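You operate a simulated robot arm through the tools that you are given. There is no shell and no other tool.

You run a simulated robot arm. Do the job below in one go: nothing can be reset, and whatever is moved stays where it is left.

TASK
Oil the tops of the clamped bar and of the rail, then free the bar.
Fine: one pump stroke on the grey sponge; sponge back in its tray; disc to FREE. A coat counts when it lies all over at full strength: go over it till it gets no stronger.

The check looks at the end state, three seconds after you hand in, the way a careful person would. Anything else that was tipped, shoved, dropped, spilled or broken makes it a failure.

THE ROBOT
A 6-joint arm with a four-finger gripper, fixed in place. Base frame: the origin is at the foot of the arm, x ahead of it, y to its left, z up. Readings come in cm, rad, newtons and seconds.
Its first joint turns from -2.897 to 2.897 rad. Payload 3.43 kg.
Tool frame: the origin (TCP) lies between the finger pads and is the grasp point; the fingertips stand 3 cm ahead of it; z points along the fingers, y is the line along which they close. The gripper opens to 12 cm. The gripper's body begins 8.5 cm behind the TCP.
Orientation is that of the tool frame in the base frame, as [roll, pitch, yaw] about the fixed x, y, z axes, in that order (R = Rz(yaw) Ry(pitch) Rx(roll)). With the fingers straight down and closing along the base's y, the tool's x points along the base's -x, its y along +y and its z along -z.

THE INTERFACE
- The arm moves only by the tool jog_arm. Its argument "plan" is a list of rows, each an object of numbers (a shift or turn left out is 0, a gripper value left out holds the last): "dx", "dy", "dz": the shift along the tool's x, y, z in units of 20 mm (1.0 is 20 mm); "wx", "wy", "wz": the turn, a rotation vector about the tool's x, y, z in units of 5 degrees (1.0 is 5 degrees); "claw": the gripper command, from -1 (fully open) to 1 (shut), values between in proportion. In form: [{"dx": .., "dy": .., "dz": .., "wx": .., "wy": .., "wz": .., "claw": ..}, ...]. A call has 1 to 20 rows; each row shifts and turns the commanded pose from where the row before left it, along the tool's axes as they then stand. A call with a number of a shift or a turn outside -1 to 1 is refused whole. A row lasts 0.2 s, in which the tool goes at most 5 cm and 0.15 rad; a call with a longer step from one row to the next is refused whole, and so is a gripper value outside its range. A pose out of reach is approached as far as the arm can. The call stops where the force on the tool passes 90 N (or 10 N more than at its start, if that is more) or the arm is blocked; 0.2 s more then pass. Each finger halts on what it meets, pressing with about 42 N; the grip force reading is that of the motor and also rises with nothing between the fingers. The clock runs only during rows and for 0.2 s after the last one: add rows that do not move to give the fingers time. It gives the time, the measured TCP pose, the force on the tool (base axes), the opening and the grip force at its end, in the units of the frame above (readings bear some noise), with the torque about the TCP (base axes, N m) and any sound that the robot's microphone picked up, and new pictures: "views" is both (left out), scene, wrist or none.
- Cameras (640 x 400 px; columns grow to the right, rows downward): "scene" is fixed at [5.01, -65.1, 151.39]; the picture's right is [0.53, -0.85, 0.00], its down [-0.73, -0.46, -0.51] and it looks along [0.43, 0.27, -0.86] (base axes); focal length 214 px, centre (320, 200). "wrist" rides on the gripper at [7.1, -1.7, -12.1] in the tool frame; the picture's right is [0.23, 0.97, 0.00], its down [-0.81, 0.19, -0.55] and it looks along [-0.54, 0.13, 0.83] (tool axes); focal length 275 px, centre (320, 200). There is no depth. A picture from a camera that has moved, and an enlarged one, comes with that camera's place and axes in the base frame and with its lens.
- zoom(camera, box): a new picture of the part [left, top, right, bottom] of that camera's present view, enlarged. It takes no simulated time.
- job_done(): hands the job in; it is judged then, once.

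Nothing tells you positions but the pictures and the camera data. Unless the task says otherwise, let go and move clear before handing in.

The tools are called after "Emit:" as name(argument=value, ...) on one line, values as JSON. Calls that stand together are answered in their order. jog_arm: Moves the arm, as the interface text tells. Its arguments: {"type":"object","properties":{"plan":{"type":"array"},"views":{"type":"string","enum":["both","scene","wrist","none"]}},"required":["plan"]} The other tools are called the same way: zoom (camera, box) takes an enlarged picture of a part of a camera's view; job_done () hands the job in.

At the start:

```text
clock: 0.0
ee_pos: [33.75, -39.87, 120.26]
ee_rot: [-3.14, -0.001, 3.141]
ft_force: [0.6, 0.0, -0.4]
torque: [0.0, 0.03, 0.02]
width: 12.01
grasp_force: 0.0
```

scene: 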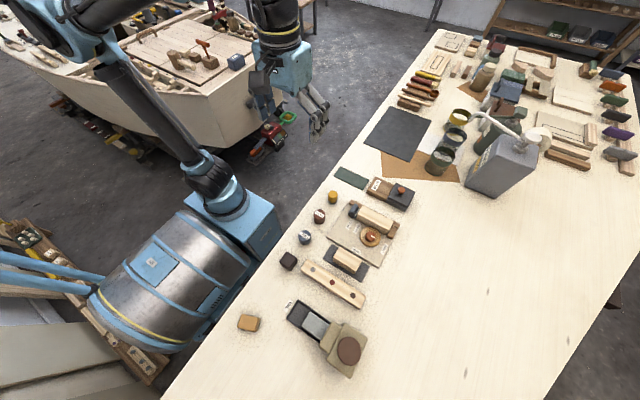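
wrist: 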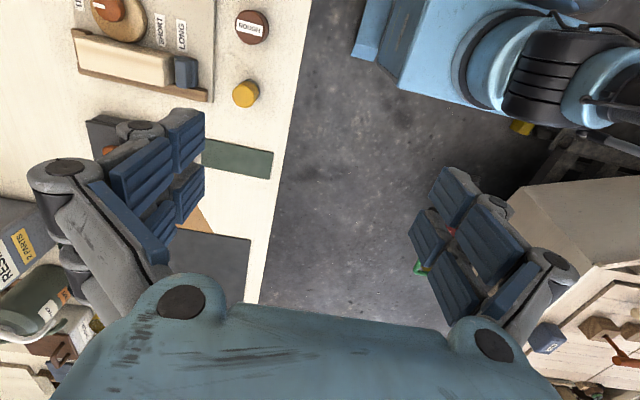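

I see a long bench with several small fixtures near the arm: a clamp board with a disc, a rail, a tray with a grey sponge and a pump. I'll zoom in to identify each of them before moving.

Emit:
zoom(camera="scene", box=[220, 280, 400, 390])

Emit:
zoom(camera="scene", box=[280, 160, 440, 260])

Emit:
zoom(camera="scene", box=[270, 220, 400, 310])

Emit:
zoom(camera="wrist", box=[60, 0, 300, 150])

```text
3.56 times, centred on (310, 335) of scene
camera zoom: at [5.01, -65.1, 151.39], right [0.53, -0.85, 0.0], down [-0.73, -0.46, -0.51], along [0.43, 0.27, -0.86], focal length 763 px, centre (356, -280)
```

zoom: 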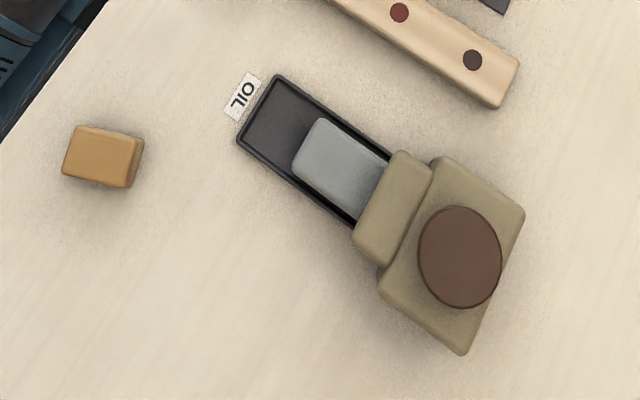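

```text
4.00 times, centred on (360, 210) of scene
camera zoom: at [5.01, -65.1, 151.39], right [0.53, -0.85, 0.0], down [-0.73, -0.46, -0.51], along [0.43, 0.27, -0.86], focal length 858 px, centre (160, 160)
```

zoom: 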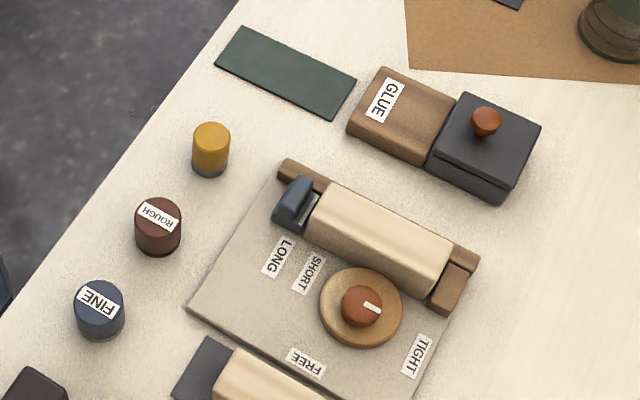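

```text
4.44 times, centred on (335, 265) of scene
camera zoom: at [5.01, -65.1, 151.39], right [0.53, -0.85, 0.0], down [-0.73, -0.46, -0.51], along [0.43, 0.27, -0.86], focal length 953 px, centre (253, -89)
```

zoom: 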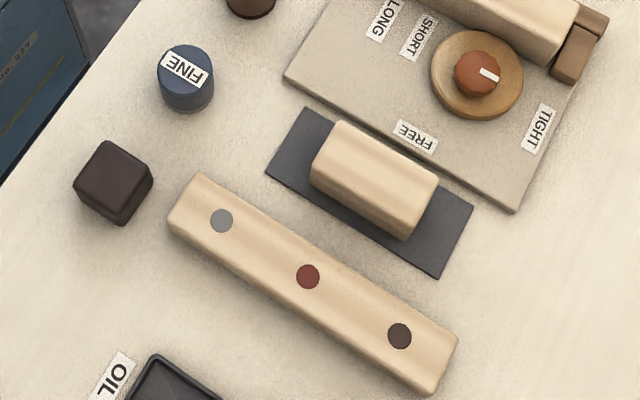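

```text
2.67 times, centred on (180, 75) of wrist
camera zoom: at [26.59, -41.51, 132.26], right [-0.23, 0.97, 0.0], down [0.81, 0.19, 0.55], along [0.54, 0.13, -0.83], focal length 734 px, centre (693, 533)
```

zoom: 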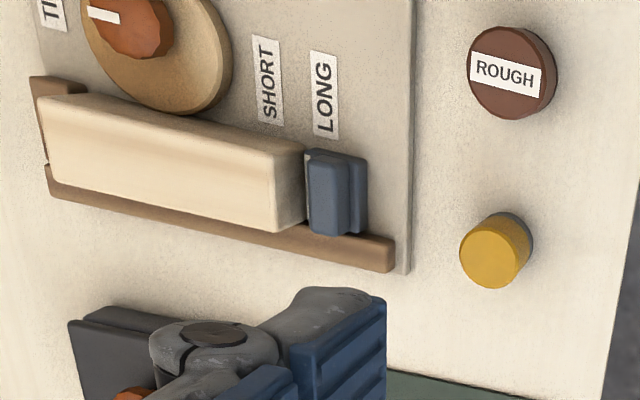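

The bench top comes out at about z = 89.5. The oil tray and sponge are near (5, -64), the pump head near (4.5, -73), the dotted rail near (15, -63) and the clamped bar near (37, -65). I'll move the arm above the tray for a close look.

Emit:
jog_arm(plan=[{"dx": 0.96, "dy": -0.77, "dz": 0.27}, {"dx": 0.96, "dy": -0.77, "dz": 0.27}, {"dx": 0.96, "dy": -0.77, "dz": 0.27}, {"dx": 0.96, "dy": -0.77, "dz": 0.27}, {"dx": 0.96, "dy": -0.77, "dz": 0.27}, {"dx": 0.96, "dy": -0.77, "dz": 0.27}, {"dx": 0.96, "dy": -0.77, "dz": 0.27}, {"dx": 0.96, "dy": -0.77, "dz": 0.27}, {"dx": 0.96, "dy": -0.77, "dz": 0.27}, {"dx": 0.96, "dy": -0.77, "dz": 0.27}, {"dx": 0.96, "dy": -0.77, "dz": 0.27}, {"dx": 0.96, "dy": -0.77, "dz": 0.27}, {"dx": 0.96, "dy": -0.77, "dz": 0.27}, {"dx": 0.96, "dy": -0.77, "dz": 0.27}, {"dx": 0.96, "dy": -0.77, "dz": 0.27}, {"dx": 0}])

```text
clock: 3.4
ee_pos: [3.62, -63.23, 112.03]
ee_rot: [-3.139, 0.012, 3.141]
ft_force: [-0.9, 0.7, 0.0]
torque: [0.0, 0.02, 0.04]
width: 12.03
grasp_force: 0.0
camera wrist: at [-3.73, -64.84, 124.13], right [-0.23, 0.97, 0.0], down [0.8, 0.19, 0.56], along [0.55, 0.13, -0.83], focal length 275 px, centre (320, 200)
```

scene: 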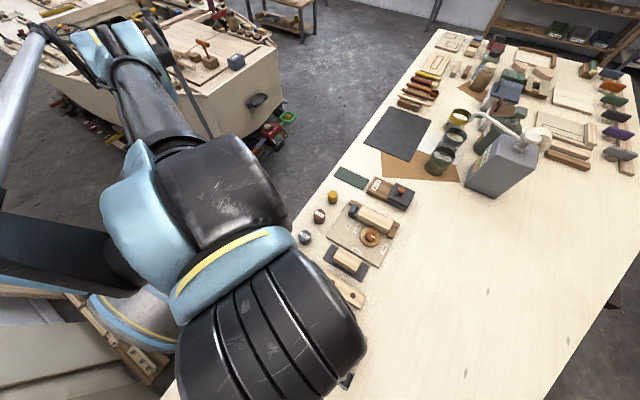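
wrist: 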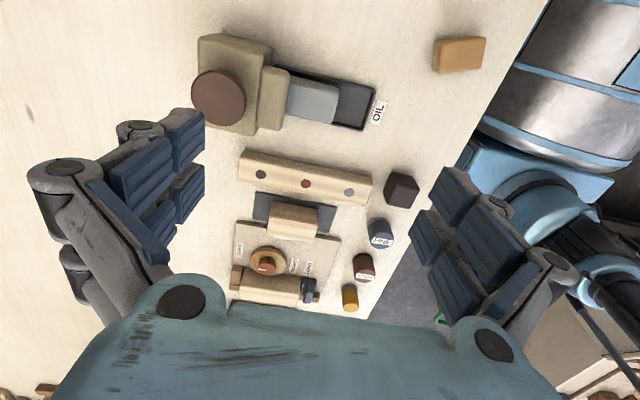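

The view shows the tray, sponge and pump clearly. The measured x is about 1.3 cm off what I commanded, so I'll wait a moment, read again and zoom in.

Emit:
jog_arm(plan=[{"dx": 0}, {"dx": 0}], views="wrist")

Emit:
zoom(camera="wrist", box=[180, 10, 400, 147])

Emit:
zoom(camera="wrist", box=[220, 140, 420, 310])

```text
clock: 4.0
ee_pos: [3.55, -63.12, 112.16]
ee_rot: [-3.14, 0.01, -3.141]
ft_force: [-0.4, -0.7, 0.0]
torque: [-0.01, -0.01, 0.01]
width: 12.02
grasp_force: 0.2
camera wrist: at [-3.71, -64.83, 124.14], right [-0.23, 0.97, 0.0], down [0.8, 0.19, 0.56], along [0.55, 0.13, -0.83], focal length 275 px, centre (320, 200)
```

wrist: 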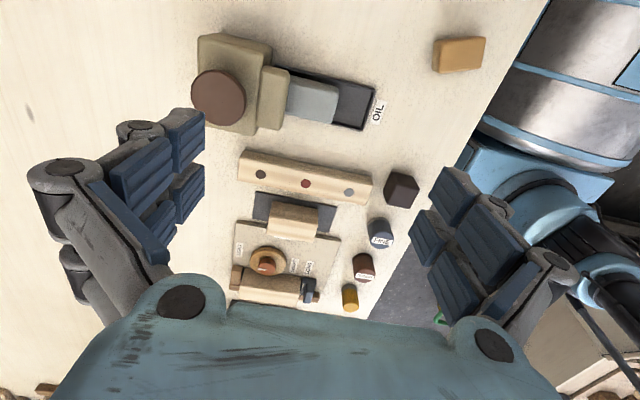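

```text
2.91 times, centred on (290, 78) of wrist
camera zoom: at [-3.71, -64.83, 124.14], right [-0.23, 0.97, 0.0], down [0.8, 0.19, 0.56], along [0.55, 0.13, -0.83], focal length 801 px, centre (407, 554)
```

zoom: 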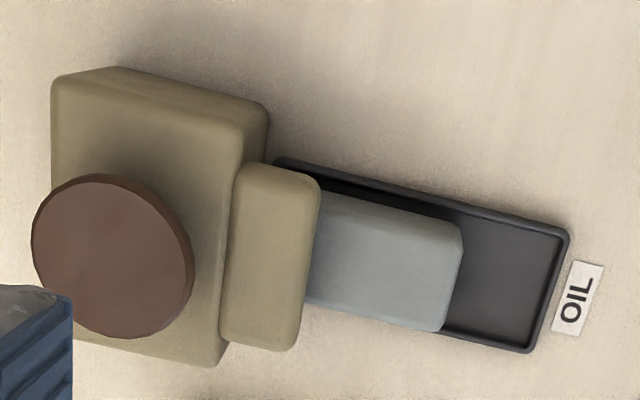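

```text
2.35 times, centred on (320, 225) of wrist
camera zoom: at [-3.71, -64.83, 124.14], right [-0.23, 0.97, 0.0], down [0.8, 0.19, 0.56], along [0.55, 0.13, -0.83], focal length 648 px, centre (320, 141)
```

zoom: 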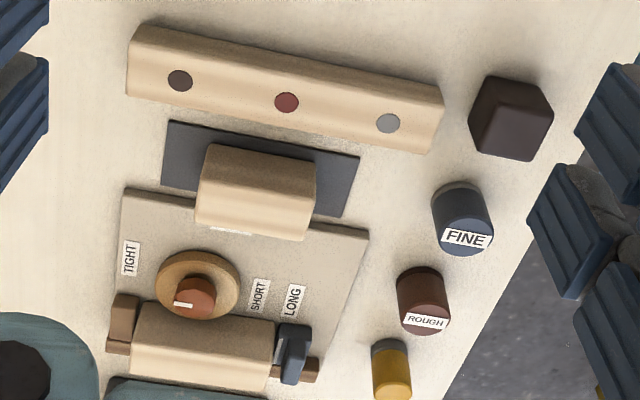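

Emit:
zoom(camera="wrist", box=[260, 55, 390, 136])

Emit:
zoom(camera="wrist", box=[180, 20, 310, 140])

Emit:
zoom(camera="wrist", box=[220, 230, 350, 310])

```text
4.92 times, centred on (325, 96) of wrist
camera zoom: at [-3.71, -64.83, 124.14], right [-0.23, 0.97, 0.0], down [0.8, 0.19, 0.56], along [0.55, 0.13, -0.83], focal length 1355 px, centre (295, 714)
```

zoom: 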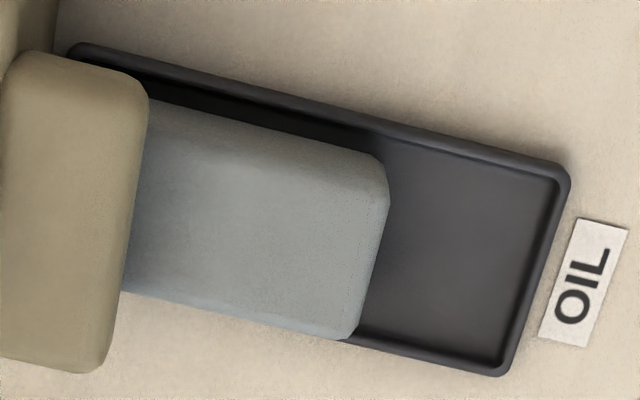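

```text
3.33 times, centred on (245, 80) of wrist
camera zoom: at [-3.71, -64.83, 124.14], right [-0.23, 0.97, 0.0], down [0.8, 0.19, 0.56], along [0.55, 0.13, -0.83], focal length 918 px, centre (570, 600)
```

zoom: 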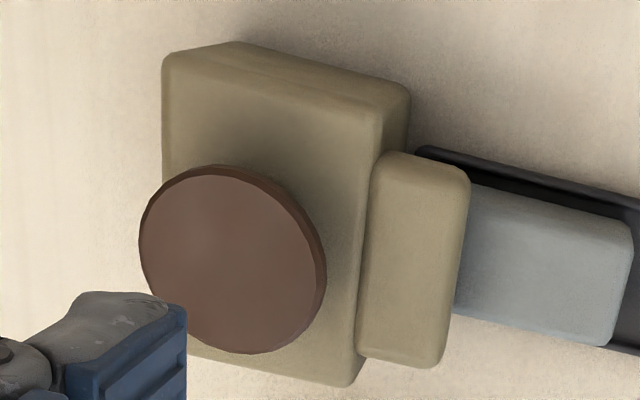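

```text
4.92 times, centred on (285, 270) of wrist
camera zoom: at [-3.71, -64.83, 124.14], right [-0.23, 0.97, 0.0], down [0.8, 0.19, 0.56], along [0.55, 0.13, -0.83], focal length 1355 px, centre (492, -145)
```

zoom: 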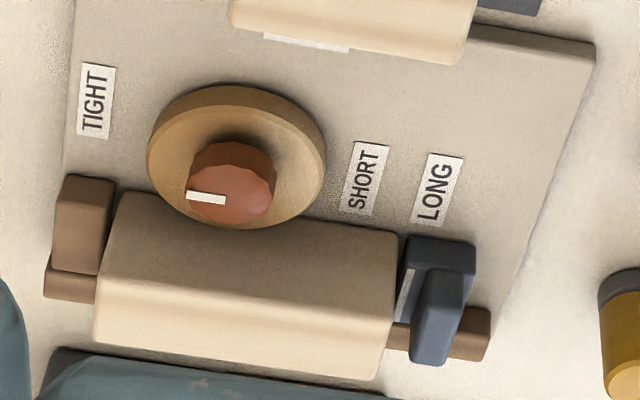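

The pump's brown plunger is centred near (4.5, -72.2) with its top at z ≈ 98.5. Its nozzle overhangs the -y end of the sponge, so the sponge must slide towards +y before I lift it. Next I'll close the fingers and move above the plunger.

Emit:
jog_arm(plan=[{"dx": -0.1, "dy": -0.9, "claw": 1}, {"dx": -0.1, "dy": -0.9, "claw": 1}, {"dx": -0.1, "dy": -0.9, "claw": 1}, {"dx": -0.1, "dy": -0.9, "claw": 1}, {"dx": -0.07, "dy": -0.95, "claw": 1}, {"claw": 1}, {"claw": 1}])

```text
clock: 5.6
ee_pos: [4.51, -72.07, 112.33]
ee_rot: [-3.14, 0.01, 3.141]
ft_force: [0.3, -0.2, 0.1]
torque: [-0.02, 0.04, 0.0]
width: 0.0
grasp_force: 33.5
camera wrist: at [-2.77, -73.68, 124.21], right [-0.23, 0.97, 0.0], down [0.8, 0.19, 0.56], along [0.55, 0.13, -0.83], focal length 275 px, centre (320, 200)
```

scene: 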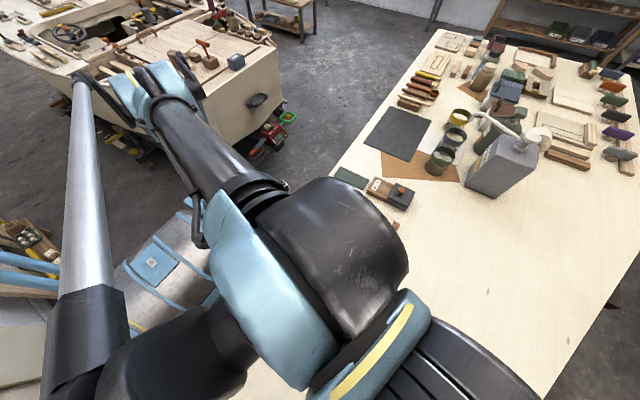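
wrist: 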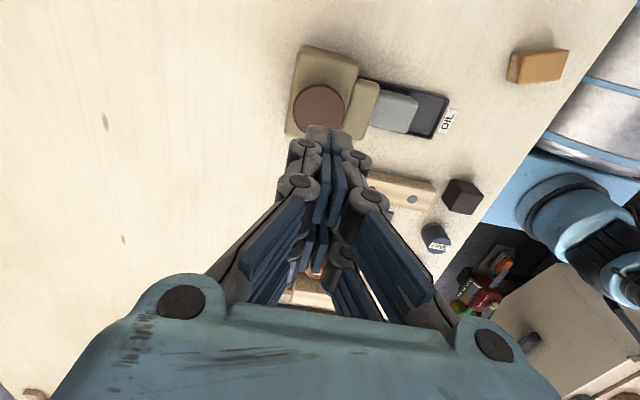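

The fingertips are lined up over the plunger centre. I'll come down to just above it.

Emit:
jog_arm(plan=[{"dz": 0.8, "claw": 1}, {"dz": 0.8, "claw": 1}, {"dz": 0.8, "claw": 1}, {"dz": 0.7, "claw": 1}, {"dz": 0.6, "claw": 1}, {"dz": 0.4, "claw": 1}, {"dz": 0.3, "claw": 1}, {"claw": 1}], views="wrist")

```text
clock: 7.4
ee_pos: [4.7, -72.07, 103.4]
ee_rot: [-3.139, 0.012, -3.141]
ft_force: [-0.1, -0.2, -0.1]
torque: [0.01, -0.01, -0.01]
width: 0.0
grasp_force: 33.4
camera wrist: at [-2.64, -73.64, 115.42], right [-0.23, 0.97, 0.0], down [0.8, 0.19, 0.56], along [0.55, 0.13, -0.83], focal length 275 px, centre (320, 200)
```

wrist: 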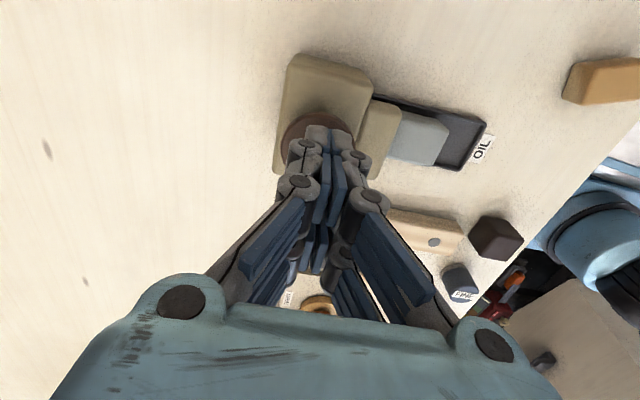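

Emit:
jog_arm(plan=[{"dz": 0.1, "claw": 1}, {"dz": 0.1, "claw": 1}, {"dz": 0.1, "claw": 1}, {"dz": 0.1, "claw": 1}, {"dz": 0.1, "claw": 1}, {"dz": 0.1, "claw": 1}, {"dz": 0.1, "claw": 1}], views="wrist")

```text
clock: 9.0
ee_pos: [4.52, -72.04, 101.9]
ee_rot: [-3.139, 0.01, -3.141]
ft_force: [0.1, 1.0, 0.0]
torque: [-0.01, 0.0, -0.04]
width: 0.62
grasp_force: 33.4
camera wrist: at [-2.67, -73.75, 113.95], right [-0.23, 0.97, 0.0], down [0.8, 0.19, 0.56], along [0.55, 0.13, -0.83], focal length 275 px, centre (320, 200)
```

wrist: 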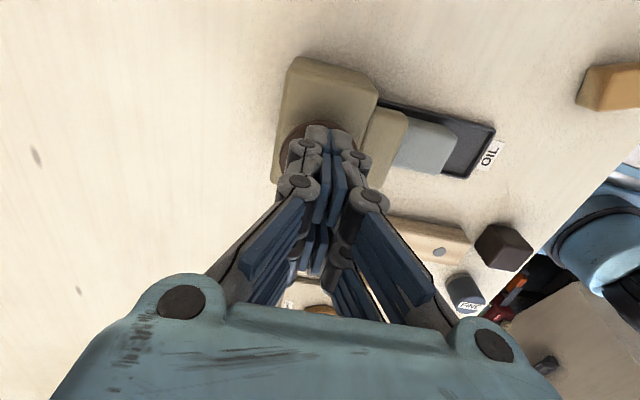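

Emit:
jog_arm(plan=[{"dz": 0.1, "claw": 1}, {"dz": 0.1, "claw": 1}, {"dz": 0.1, "claw": 1}, {"dz": 0.1, "claw": 1}], views="none")

```text
clock: 10.0
ee_pos: [4.6, -72.12, 101.06]
ee_rot: [-3.138, 0.01, -3.141]
ft_force: [-1.1, -0.9, 3.8]
torque: [-0.03, 0.12, 0.0]
width: 0.62
grasp_force: 33.5
```

Contact has started, with about 4 N upward at z ≈ 101. I'll press on in small steps without releasing.

Emit:
jog_arm(plan=[{"dz": 0.1, "claw": 1}, {"dz": 0.1, "claw": 1}, {"dz": 0.1, "claw": 1}], views="none")

```text
clock: 10.8
ee_pos: [4.65, -72.14, 100.6]
ee_rot: [-3.139, 0.012, 3.141]
ft_force: [-4.8, -3.5, 15.5]
torque: [-0.14, 0.39, 0.07]
width: 0.59
grasp_force: 33.1
```

Emit:
jog_arm(plan=[{"dz": 0.1, "claw": 1}, {"dz": 0.1, "claw": 1}, {"dz": 0.1, "claw": 1}], views="wrist")

```text
clock: 11.6
ee_pos: [4.69, -72.14, 100.08]
ee_rot: [-3.137, 0.009, -3.139]
ft_force: [-1.2, -23.1, 63.4]
torque: [-0.62, 0.78, 0.21]
width: 0.6
grasp_force: 33.4
camera wrist: at [-2.61, -73.68, 112.14], right [-0.23, 0.97, -0.01], down [0.8, 0.19, 0.56], along [0.55, 0.13, -0.83], focal length 275 px, centre (320, 200)
```

wrist: 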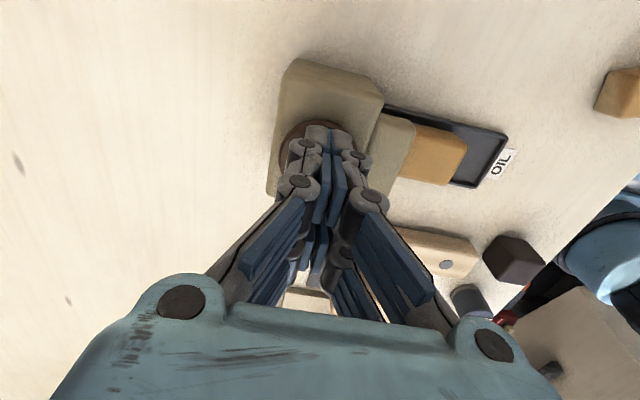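

The sponge has turned amber, so the stroke has delivered its oil. I'll lift straight off the plunger now.

Emit:
jog_arm(plan=[{"dz": -0.3, "claw": 1}, {"dz": -0.4, "claw": 1}, {"dz": -0.6, "claw": 1}, {"dz": -0.8, "claw": 1}, {"dz": -0.9, "claw": 1}, {"dz": -1, "claw": 1}, {"dz": -1, "claw": 1}, {"dz": -1, "claw": 1}, {"claw": 1}], views="wrist")

```text
clock: 13.6
ee_pos: [4.57, -72.14, 112.02]
ee_rot: [-3.14, 0.01, -3.141]
ft_force: [0.1, -1.2, 0.3]
torque: [0.0, -0.03, 0.0]
width: 0.0
grasp_force: 32.7
camera wrist: at [-2.7, -73.76, 123.96], right [-0.23, 0.97, 0.0], down [0.8, 0.19, 0.56], along [0.55, 0.13, -0.83], focal length 275 px, centre (320, 200)
```

wrist: 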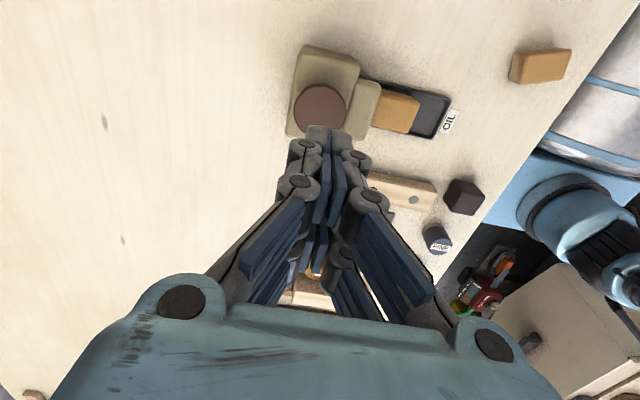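

The plunger is back up, and the sponge is charged and still in place. Next I'll turn the tool 90° so the fingers close across the sponge along the base x axis, with the gripper open.

Emit:
jog_arm(plan=[{"wz": 1, "claw": -1}, {"wz": 1, "claw": -1}, {"wz": 1, "claw": -1}, {"wz": 1, "claw": -1}, {"wz": 1, "claw": -1}, {"wz": 1, "claw": -1}, {"wz": 1, "claw": -1}, {"wz": 1, "claw": -1}, {"wz": 1, "claw": -1}, {"wz": 1, "claw": -1}, {"wz": 1, "claw": -1}, {"wz": 1, "claw": -1}, {"wz": 1, "claw": -1}, {"wz": 1, "claw": -1}, {"wz": 1, "claw": -1}, {"wz": 1, "claw": -1}, {"wz": 1, "claw": -1}, {"wz": 1, "claw": -1}, {"claw": -1}], views="wrist")

```text
clock: 17.6
ee_pos: [4.46, -72.08, 111.95]
ee_rot: [3.132, 0.001, 1.569]
ft_force: [0.1, 0.9, 0.0]
torque: [-0.01, -0.02, -0.01]
width: 12.0
grasp_force: 0.0
camera wrist: at [2.68, -64.92, 124.03], right [0.97, 0.23, 0.01], down [0.19, -0.81, 0.56], along [0.14, -0.54, -0.83], focal length 275 px, centre (320, 200)
```

wrist: 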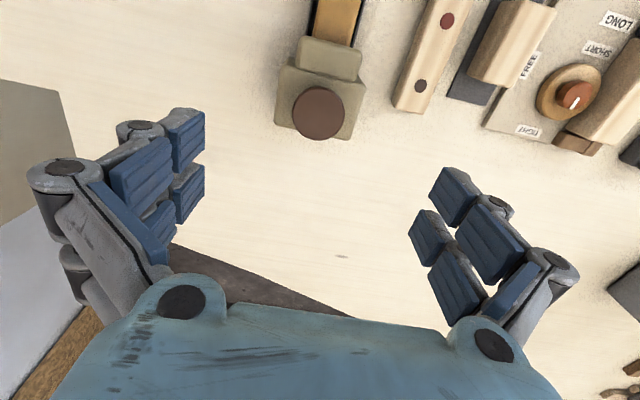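

The tool is turned: tool x now runs along base +y and tool y along base +x. Before picking up the sponge I'll look at the clamp from above to plan clearances.

Emit:
jog_arm(plan=[{"dy": 0.98, "dx": 0.22}, {"dy": 0.98, "dx": 0.22}, {"dy": 0.98, "dx": 0.22}, {"dy": 0.98, "dx": 0.22}, {"dy": 0.98, "dx": 0.22}, {"dy": 0.98, "dx": 0.22}, {"dy": 0.98, "dx": 0.22}, {"dy": 0.98, "dx": 0.22}, {"dy": 0.98, "dx": 0.22}, {"dy": 0.98, "dx": 0.22}, {"dy": 0.98, "dx": 0.22}, {"dy": 0.98, "dx": 0.22}, {"dy": 0.98, "dx": 0.22}, {"dy": 0.98, "dx": 0.22}, {"dy": 0.98, "dx": 0.22}, {"dy": 0.98, "dx": 0.22}, {"dx": 0}], views="both")

Emit:
zoom(camera="wrist", box=[200, 20, 440, 170])

Emit:
zoom(camera="scene", box=[280, 260, 400, 390])

```text
clock: 21.2
ee_pos: [35.93, -64.96, 112.19]
ee_rot: [3.131, 0.002, 1.571]
ft_force: [0.5, 0.1, -0.3]
torque: [0.01, 0.02, 0.0]
width: 12.01
grasp_force: 0.0
camera wrist: at [34.05, -57.76, 124.37], right [0.97, 0.23, 0.01], down [0.19, -0.81, 0.56], along [0.14, -0.54, -0.83], focal length 275 px, centre (320, 200)
```

scene: 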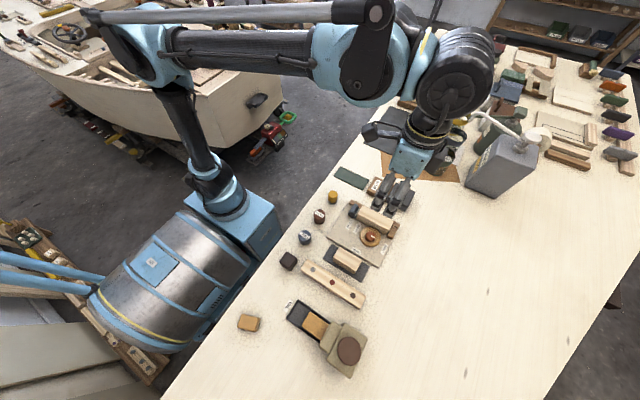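
wrist: 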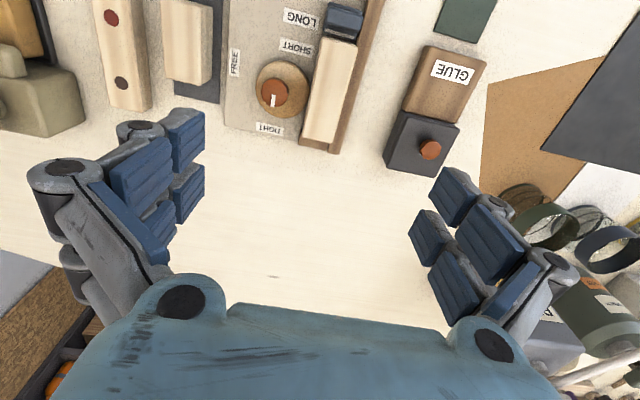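

```text
2.67 times, centred on (320, 95) of wrist
camera zoom: at [34.05, -57.76, 124.37], right [0.97, 0.23, 0.01], down [0.19, -0.81, 0.56], along [0.14, -0.54, -0.83], focal length 734 px, centre (320, 480)
```

zoom: 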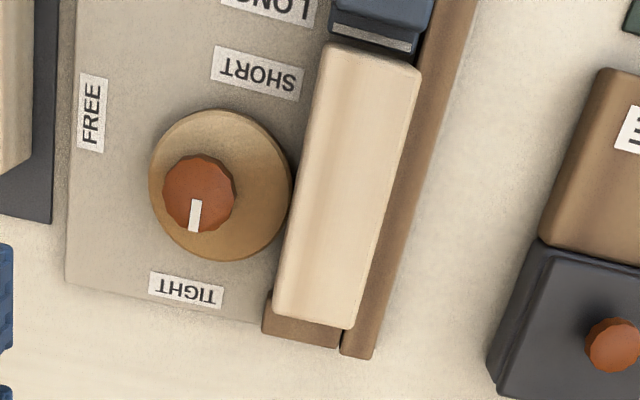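

```text
3.08 times, centred on (340, 325) of scene
camera zoom: at [5.01, -65.1, 151.39], right [0.53, -0.85, 0.0], down [-0.73, -0.46, -0.51], along [0.43, 0.27, -0.86], focal length 660 px, centre (258, -185)
```

zoom: 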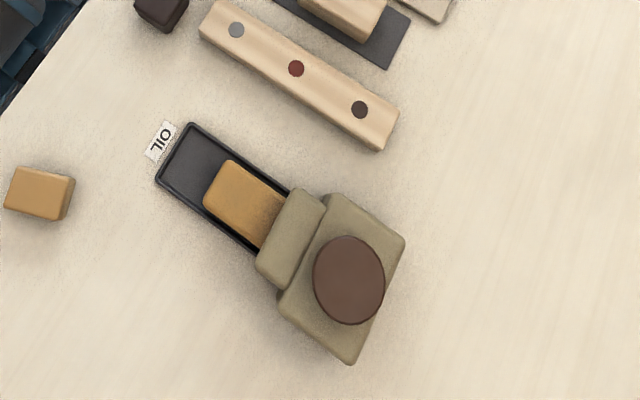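

The disc is an eccentric cam: its knob is at about (31.2, -65.5) with its top near z = 93.6, and its white mark points to TIGHT (-y). FREE lies at -x, a 90° clockwise turn. The bar top spans about x 35 to 38.5 and y -69.2 to -59.2 at z ≈ 94.5. I'll shift a little to check the height of the blue jaw.

Emit:
jog_arm(plan=[{"dx": 0.9}, {"dx": 0.9}, {"dx": 0.9}, {"dx": 0.9}, {"dx": 0}], views="wrist")

Emit:
zoom(camera="wrist", box=[210, 40, 410, 200])

Emit:
zoom(camera="wrist", box=[0, 0, 220, 140])

```text
clock: 22.4
ee_pos: [35.8, -57.81, 112.39]
ee_rot: [3.132, 0.001, 1.57]
ft_force: [0.0, 0.6, 0.0]
torque: [0.01, 0.01, -0.02]
width: 12.02
grasp_force: 0.1
camera wrist: at [33.96, -50.6, 124.29], right [0.97, 0.23, 0.01], down [0.19, -0.81, 0.56], along [0.14, -0.54, -0.83], focal length 275 px, centre (320, 200)
```

wrist: 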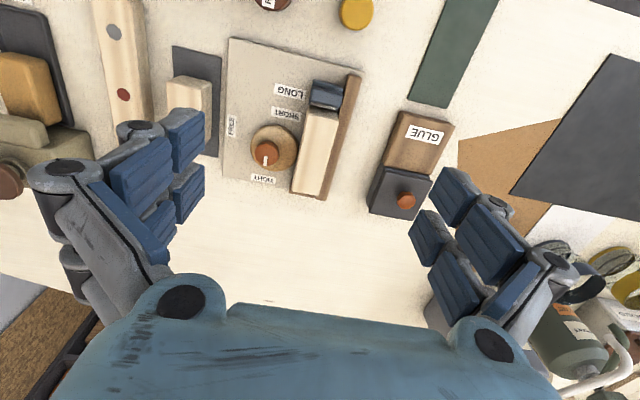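

```text
2.50 times, centred on (310, 120) of wrist
camera zoom: at [33.96, -50.6, 124.29], right [0.97, 0.23, 0.01], down [0.19, -0.81, 0.56], along [0.14, -0.54, -0.83], focal length 688 px, centre (345, 400)
```

zoom: 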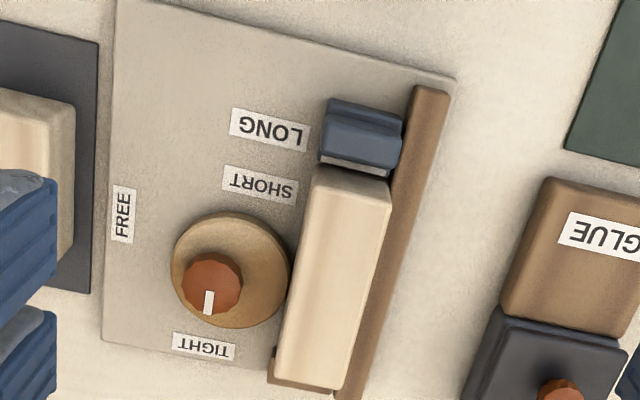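

```text
2.86 times, centred on (110, 70) of wrist
camera zoom: at [33.96, -50.6, 124.29], right [0.97, 0.23, 0.01], down [0.19, -0.81, 0.56], along [0.14, -0.54, -0.83], focal length 786 px, centre (920, 571)
```

zoom: 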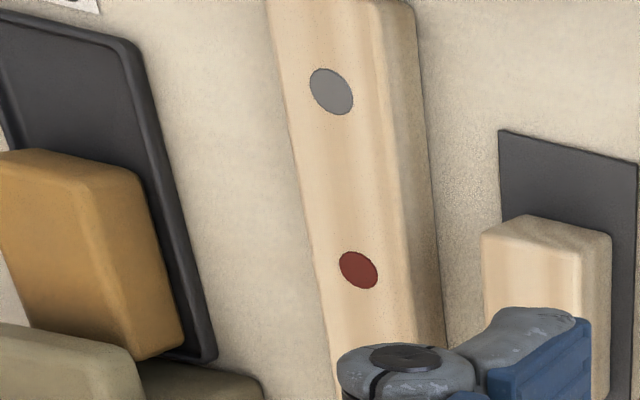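

The jaw and stop don't look any taller than the bar. Next I'll move back over the sponge at about (4.85, -64.5) with the fingers straddling it along x.

Emit:
jog_arm(plan=[{"dy": -0.967, "dx": -0.209}, {"dy": -0.967, "dx": -0.209}, {"dy": -0.967, "dx": -0.209}, {"dy": -0.967, "dx": -0.209}, {"dy": -0.967, "dx": -0.209}, {"dy": -0.967, "dx": -0.209}, {"dy": -0.967, "dx": -0.209}, {"dy": -0.967, "dx": -0.209}, {"dy": -0.967, "dx": -0.209}, {"dy": -0.967, "dx": -0.209}, {"dy": -0.967, "dx": -0.209}, {"dy": -0.967, "dx": -0.209}, {"dy": -0.967, "dx": -0.209}, {"dy": -0.967, "dx": -0.209}, {"dy": -0.967, "dx": -0.209}, {"dy": -0.967, "dx": -0.209}, {"dx": 0}], views="wrist")

Emit:
zoom(camera="wrist", box=[220, 20, 420, 145])

```text
clock: 26.0
ee_pos: [4.97, -64.55, 112.24]
ee_rot: [3.129, 0.001, 1.574]
ft_force: [0.2, -0.4, -0.7]
torque: [-0.05, 0.03, 0.03]
width: 12.01
grasp_force: 0.0
camera wrist: at [3.13, -57.35, 124.15], right [0.97, 0.23, 0.01], down [0.19, -0.81, 0.56], along [0.14, -0.54, -0.83], focal length 275 px, centre (320, 200)
```

wrist: 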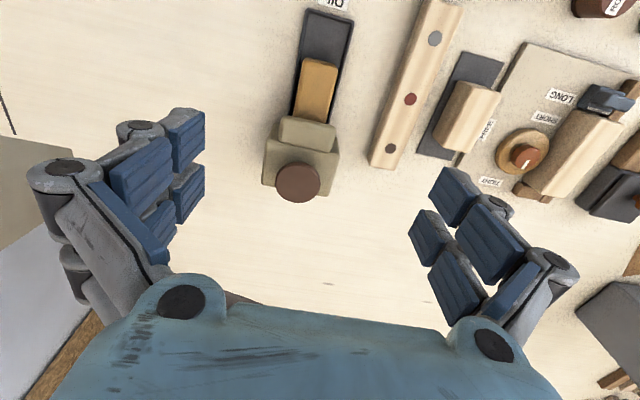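

```text
3.20 times, centred on (320, 82) of wrist
camera zoom: at [3.13, -57.35, 124.15], right [0.97, 0.23, 0.01], down [0.19, -0.81, 0.56], along [0.14, -0.54, -0.83], focal length 881 px, centre (320, 576)
```

zoom: 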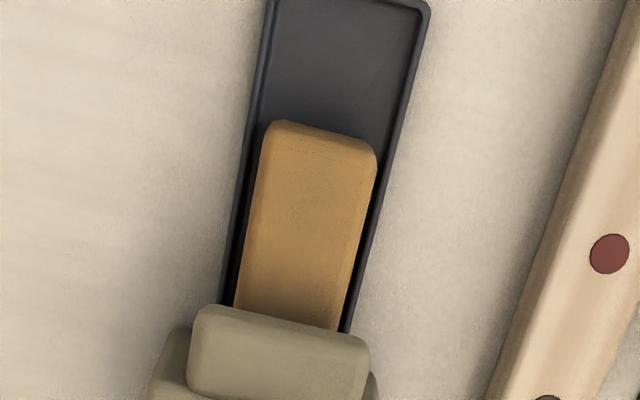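

The sponge spans about x 2.9 to 6.6, centred on the tray. I'll lower with the fingers open to either side and take another look.

Emit:
jog_arm(plan=[{"dy": -0.08, "dz": 0.9}, {"dz": 0.9}, {"dz": 0.9}, {"dz": 0.9}, {"dz": 0.9}, {"dz": 0.9}, {"dz": 0.9}, {"dz": 0.6}, {"dz": 0.3}, {"dz": 0}], views="wrist")

Emit:
zoom(camera="wrist", box=[150, 20, 470, 220])

```text
clock: 28.2
ee_pos: [5.02, -64.59, 97.62]
ee_rot: [3.131, 0.002, 1.572]
ft_force: [-0.2, 0.1, -0.5]
torque: [-0.02, 0.02, 0.01]
width: 12.03
grasp_force: 0.0
camera wrist: at [3.17, -57.39, 109.64], right [0.97, 0.23, 0.01], down [0.19, -0.81, 0.56], along [0.14, -0.54, -0.83], focal length 275 px, centre (320, 200)
```

wrist: 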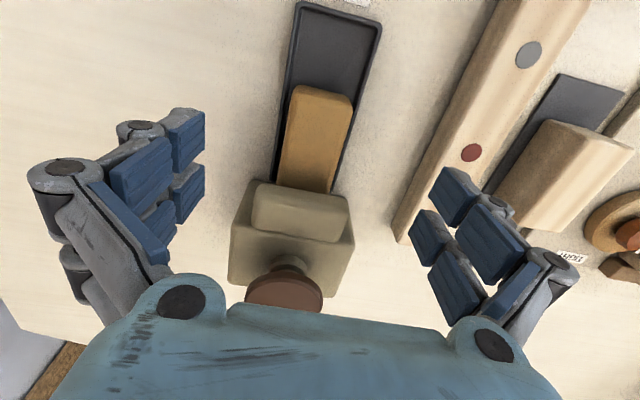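

```text
2.00 times, centred on (310, 120) of wrist
camera zoom: at [3.17, -57.39, 109.64], right [0.97, 0.23, 0.01], down [0.19, -0.81, 0.56], along [0.14, -0.54, -0.83], focal length 551 px, centre (340, 360)
```

zoom: 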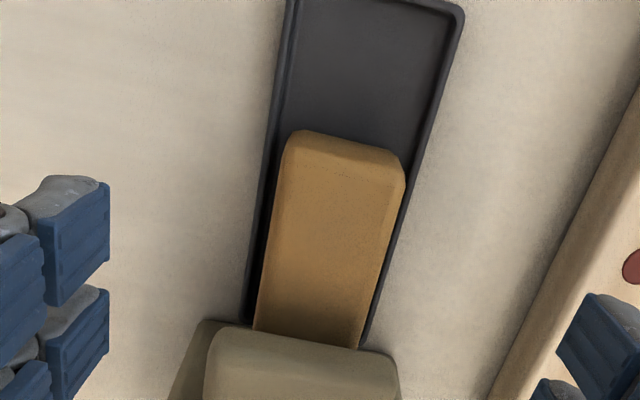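

The sponge top comes out at z ≈ 92.8 and the tray rim at about 90.7. I'll narrow the opening to about 7 cm to keep well away from the rail, level the tool, and descend so the fingertips stop just above the rim.

Emit:
jog_arm(plan=[{"dy": -0.08, "wx": 0.12, "claw": -0.17}, {"claw": -0.17}, {"claw": -0.17}, {"dz": 0.5, "claw": -0.17}, {"dz": 0.4, "claw": -0.17}, {"dz": 0.4, "claw": -0.17}, {"dz": 0.2, "claw": -0.17}, {"dz": 0.1, "claw": -0.17}, {"claw": -0.17}], views="wrist")

Emit:
zoom(camera="wrist", box=[180, 40, 460, 240])

```text
clock: 30.2
ee_pos: [4.8, -64.57, 94.3]
ee_rot: [-3.14, 0.002, 1.572]
ft_force: [-0.5, 0.2, 0.2]
torque: [-0.03, 0.02, 0.0]
width: 7.03
grasp_force: 0.1
camera wrist: at [3.1, -57.4, 106.41], right [0.97, 0.23, 0.0], down [0.19, -0.81, 0.55], along [0.13, -0.54, -0.83], focal length 275 px, centre (320, 200)
```

wrist: 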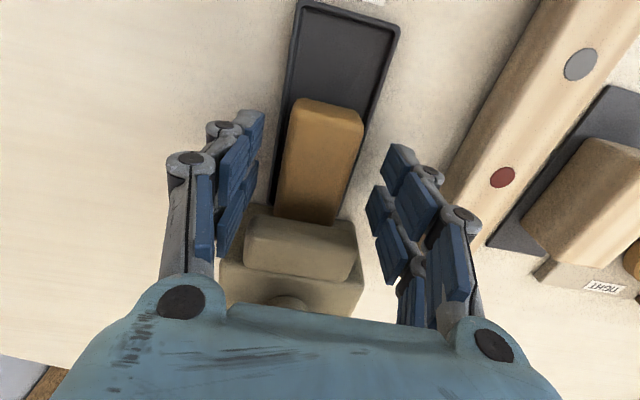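

```text
2.00 times, centred on (320, 140) of wrist
camera zoom: at [3.1, -57.4, 106.41], right [0.97, 0.23, 0.0], down [0.19, -0.81, 0.55], along [0.13, -0.54, -0.83], focal length 551 px, centre (320, 320)
```

zoom: 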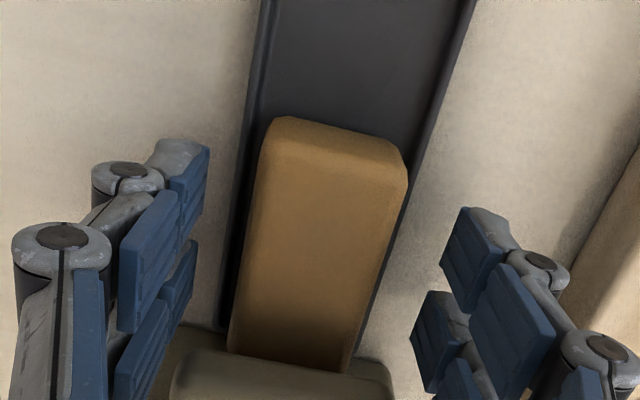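

The fingers straddle the sponge with the tips just above the rim. I'll close gradually and check that the width matches the sponge (about 3.6 cm) rather than the tray (about 5 cm).

Emit:
jog_arm(plan=[{"claw": 0.1}, {"claw": 0.3}, {"claw": 0.4}, {"claw": 1}, {"claw": 1}, {"claw": 1}], views="wrist")

Emit:
zoom(camera="wrist", box=[200, 40, 440, 200])

```text
clock: 31.6
ee_pos: [4.48, -64.6, 94.29]
ee_rot: [3.14, 0.001, 1.57]
ft_force: [-33.9, 0.0, -12.8]
torque: [0.01, -0.16, -2.54]
width: 5.85
grasp_force: 44.9
camera wrist: at [2.81, -57.41, 106.39], right [0.97, 0.23, 0.0], down [0.19, -0.81, 0.55], along [0.13, -0.54, -0.83], focal length 275 px, centre (320, 200)
```

wrist: 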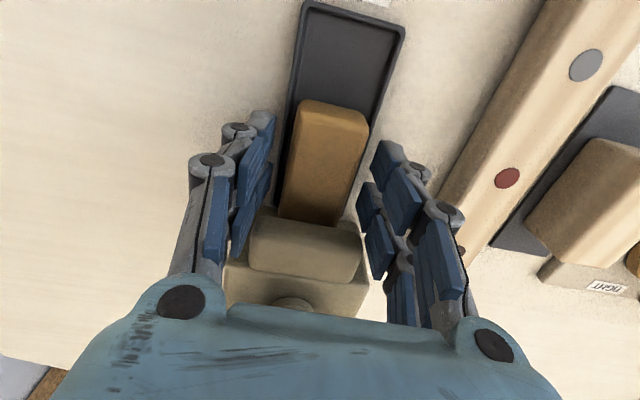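

```text
2.50 times, centred on (320, 120) of wrist
camera zoom: at [2.81, -57.41, 106.39], right [0.97, 0.23, 0.0], down [0.19, -0.81, 0.55], along [0.13, -0.54, -0.83], focal length 688 px, centre (320, 400)
```

zoom: 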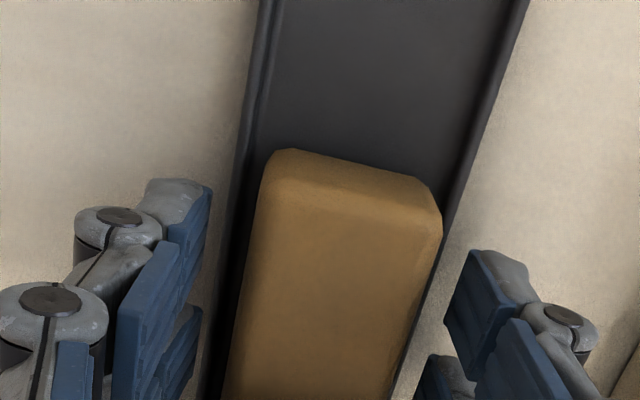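

The fingers stopped at 5.85 cm with a sideways load, so they have met something other than the sponge, possibly the nozzle or the tray. I'll reopen straight away and inspect.

Emit:
jog_arm(plan=[{"claw": -0.17}, {"claw": -0.17}, {"claw": -0.17}], views="both")

Emit:
zoom(camera="scene", box=[270, 270, 390, 390])

Emit:
zoom(camera="wrist", box=[160, 80, 480, 320])

```text
clock: 32.4
ee_pos: [4.81, -64.62, 94.34]
ee_rot: [-3.14, 0.002, 1.573]
ft_force: [-0.3, 0.1, -0.7]
torque: [-0.01, 0.01, 0.0]
width: 7.01
grasp_force: 0.1
camera wrist: at [3.09, -57.41, 106.42], right [0.97, 0.23, 0.0], down [0.19, -0.81, 0.55], along [0.13, -0.54, -0.83], focal length 275 px, centre (320, 200)
```

scene: 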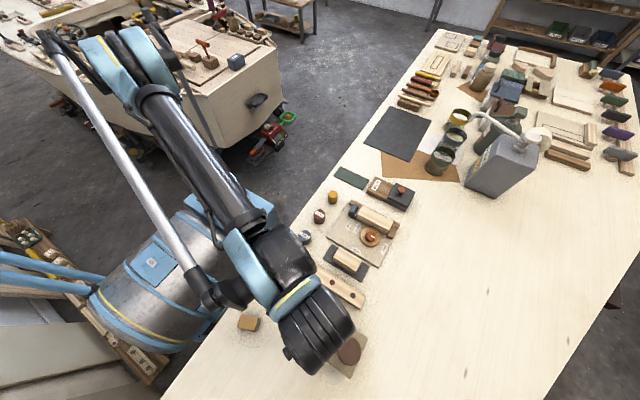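
wrist: 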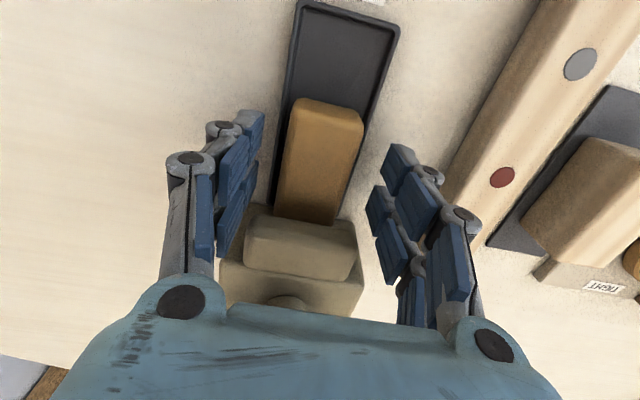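

```text
3.33 times, centred on (330, 330) of scene
camera zoom: at [5.01, -65.1, 151.39], right [0.53, -0.85, 0.0], down [-0.73, -0.46, -0.51], along [0.43, 0.27, -0.86], focal length 715 px, centre (287, -233)
```

zoom: 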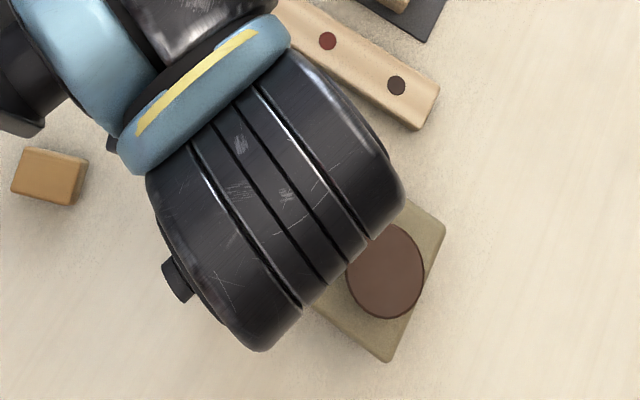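

```text
1.67 times, centred on (320, 200) of wrist
camera zoom: at [3.09, -57.41, 106.42], right [0.97, 0.23, 0.0], down [0.19, -0.81, 0.55], along [0.13, -0.54, -0.83], focal length 459 px, centre (320, 200)
```

zoom: 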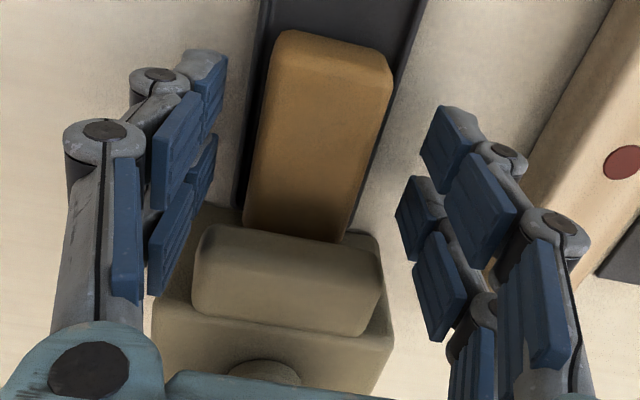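

Nothing has moved. The fingers caught the pump nozzle, because the finger assembly is wider along y than I had assumed. I'll shift 1.7 cm towards +y, clear of the nozzle, and try again gently.

Emit:
jog_arm(plan=[{"dx": 0.45, "claw": -0.17}, {"dx": 0.4, "claw": -0.17}, {"claw": -0.17}, {"claw": 0.05}, {"claw": 0.1}, {"claw": 0.1}], views="wrist")

Emit:
zoom(camera="wrist", box=[160, 40, 480, 240])

```text
clock: 33.8
ee_pos: [4.82, -62.89, 94.36]
ee_rot: [3.141, 0.001, 1.57]
ft_force: [-0.1, 0.3, 0.6]
torque: [-0.01, 0.0, 0.0]
width: 5.37
grasp_force: 0.1
camera wrist: at [3.11, -55.67, 106.46], right [0.97, 0.23, 0.0], down [0.19, -0.81, 0.55], along [0.13, -0.54, -0.83], focal length 275 px, centre (320, 200)
```

wrist: 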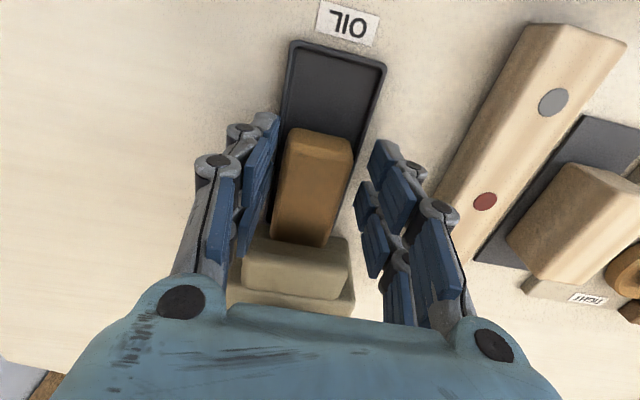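

```text
2.00 times, centred on (320, 140) of wrist
camera zoom: at [3.11, -55.67, 106.46], right [0.97, 0.23, 0.0], down [0.19, -0.81, 0.55], along [0.13, -0.54, -0.83], focal length 551 px, centre (320, 320)
```

zoom: 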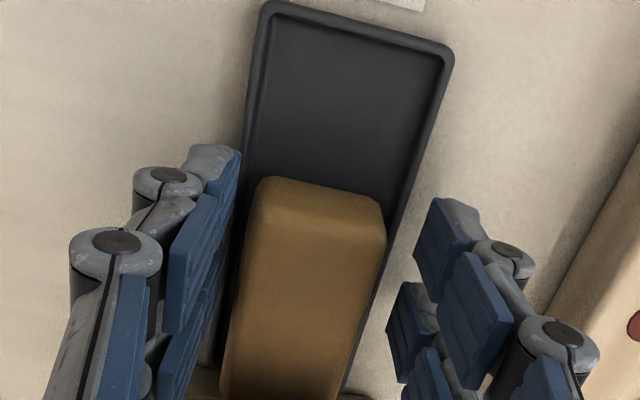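

It's clear at 5.4 cm. I'll close the rest of the way onto the sponge.

Emit:
jog_arm(plan=[{"claw": 0.2}, {"claw": 0.3}, {"claw": 0.35}, {"claw": 0.35}], views="none")

```text
clock: 34.8
ee_pos: [4.79, -62.93, 94.39]
ee_rot: [-3.141, 0.002, 1.572]
ft_force: [0.4, 0.0, 0.3]
torque: [0.0, 0.01, 0.03]
width: 3.92
grasp_force: 0.1
```

Emit:
jog_arm(plan=[{"claw": 0.42}, {"claw": 1}, {"claw": 1}, {"claw": 1}, {"claw": 1}], views="wrist")

Emit:
zoom(camera="wrist", box=[160, 40, 480, 240])

```text
clock: 36.0
ee_pos: [4.94, -62.88, 94.47]
ee_rot: [3.141, 0.001, 1.571]
ft_force: [-0.5, 0.2, 0.5]
torque: [-0.02, 0.04, -0.01]
width: 3.68
grasp_force: 42.2
camera wrist: at [3.09, -55.67, 106.46], right [0.97, 0.23, 0.0], down [0.19, -0.81, 0.55], along [0.13, -0.54, -0.83], focal length 275 px, centre (320, 200)
```

wrist: 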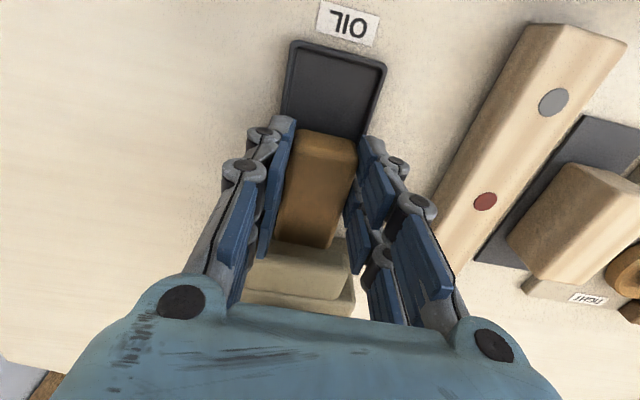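

```text
2.00 times, centred on (320, 140) of wrist
camera zoom: at [3.09, -55.67, 106.46], right [0.97, 0.23, 0.0], down [0.19, -0.81, 0.55], along [0.13, -0.54, -0.83], focal length 551 px, centre (320, 320)
```

zoom: 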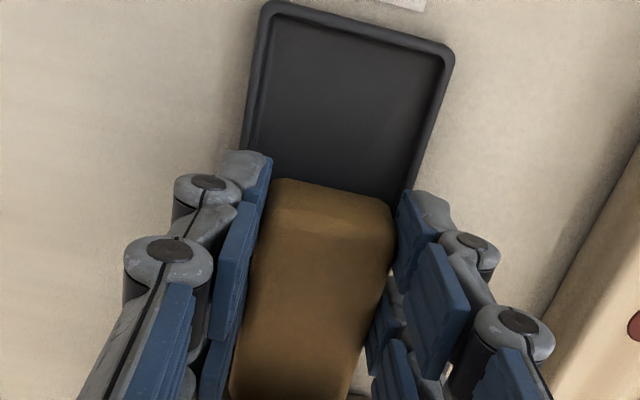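

The sponge is held at 3.68 cm with 42 N. I'll lift it a touch, slide it out from under the nozzle towards +y, and then raise it.

Emit:
jog_arm(plan=[{"dz": -0.1, "claw": 1}, {"claw": 1}], views="none")

```text
clock: 36.6
ee_pos: [4.85, -62.94, 94.5]
ee_rot: [-3.14, 0.0, 1.57]
ft_force: [-0.2, -1.1, 0.4]
torque: [0.02, -0.01, -0.01]
width: 3.7
grasp_force: 42.1
```

Emit:
jog_arm(plan=[{"dx": 0.3, "claw": 1}, {"dx": 0.4, "claw": 1}, {"dx": 0.5, "claw": 1}, {"dx": 0.5, "claw": 1}, {"claw": 1}], views="wrist")

Emit:
zoom(camera="wrist", box=[160, 40, 480, 320])

```text
clock: 37.8
ee_pos: [4.85, -59.43, 94.62]
ee_rot: [3.142, 0.001, 1.571]
ft_force: [0.4, 0.1, -0.4]
torque: [-0.03, -0.02, -0.04]
width: 3.7
grasp_force: 42.2
camera wrist: at [3.14, -52.27, 106.65], right [0.97, 0.23, 0.0], down [0.19, -0.81, 0.55], along [0.13, -0.54, -0.83], focal length 275 px, centre (320, 200)
```

wrist: 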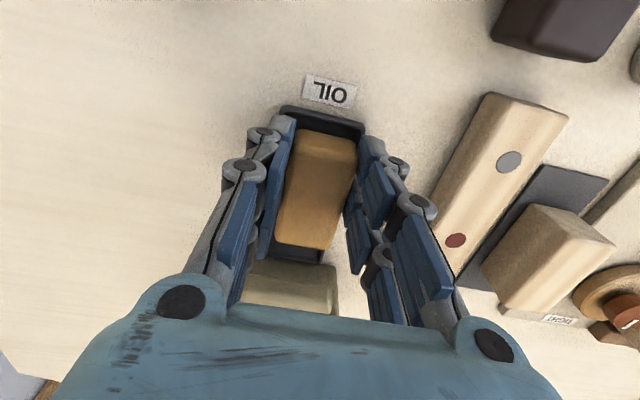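

```text
1.43 times, centred on (320, 180) of wrist
camera zoom: at [3.14, -52.27, 106.65], right [0.97, 0.23, 0.0], down [0.19, -0.81, 0.55], along [0.13, -0.54, -0.83], focal length 393 px, centre (320, 229)
```

zoom: 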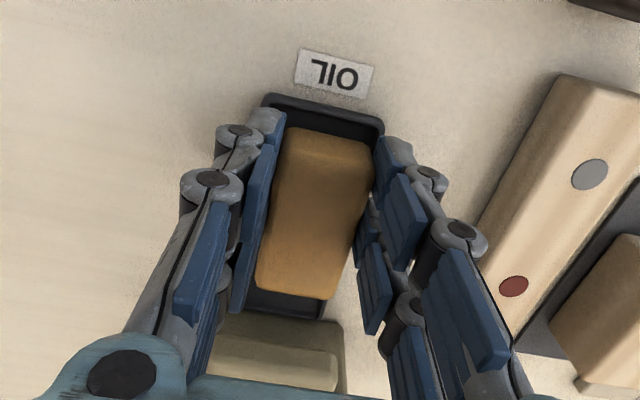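

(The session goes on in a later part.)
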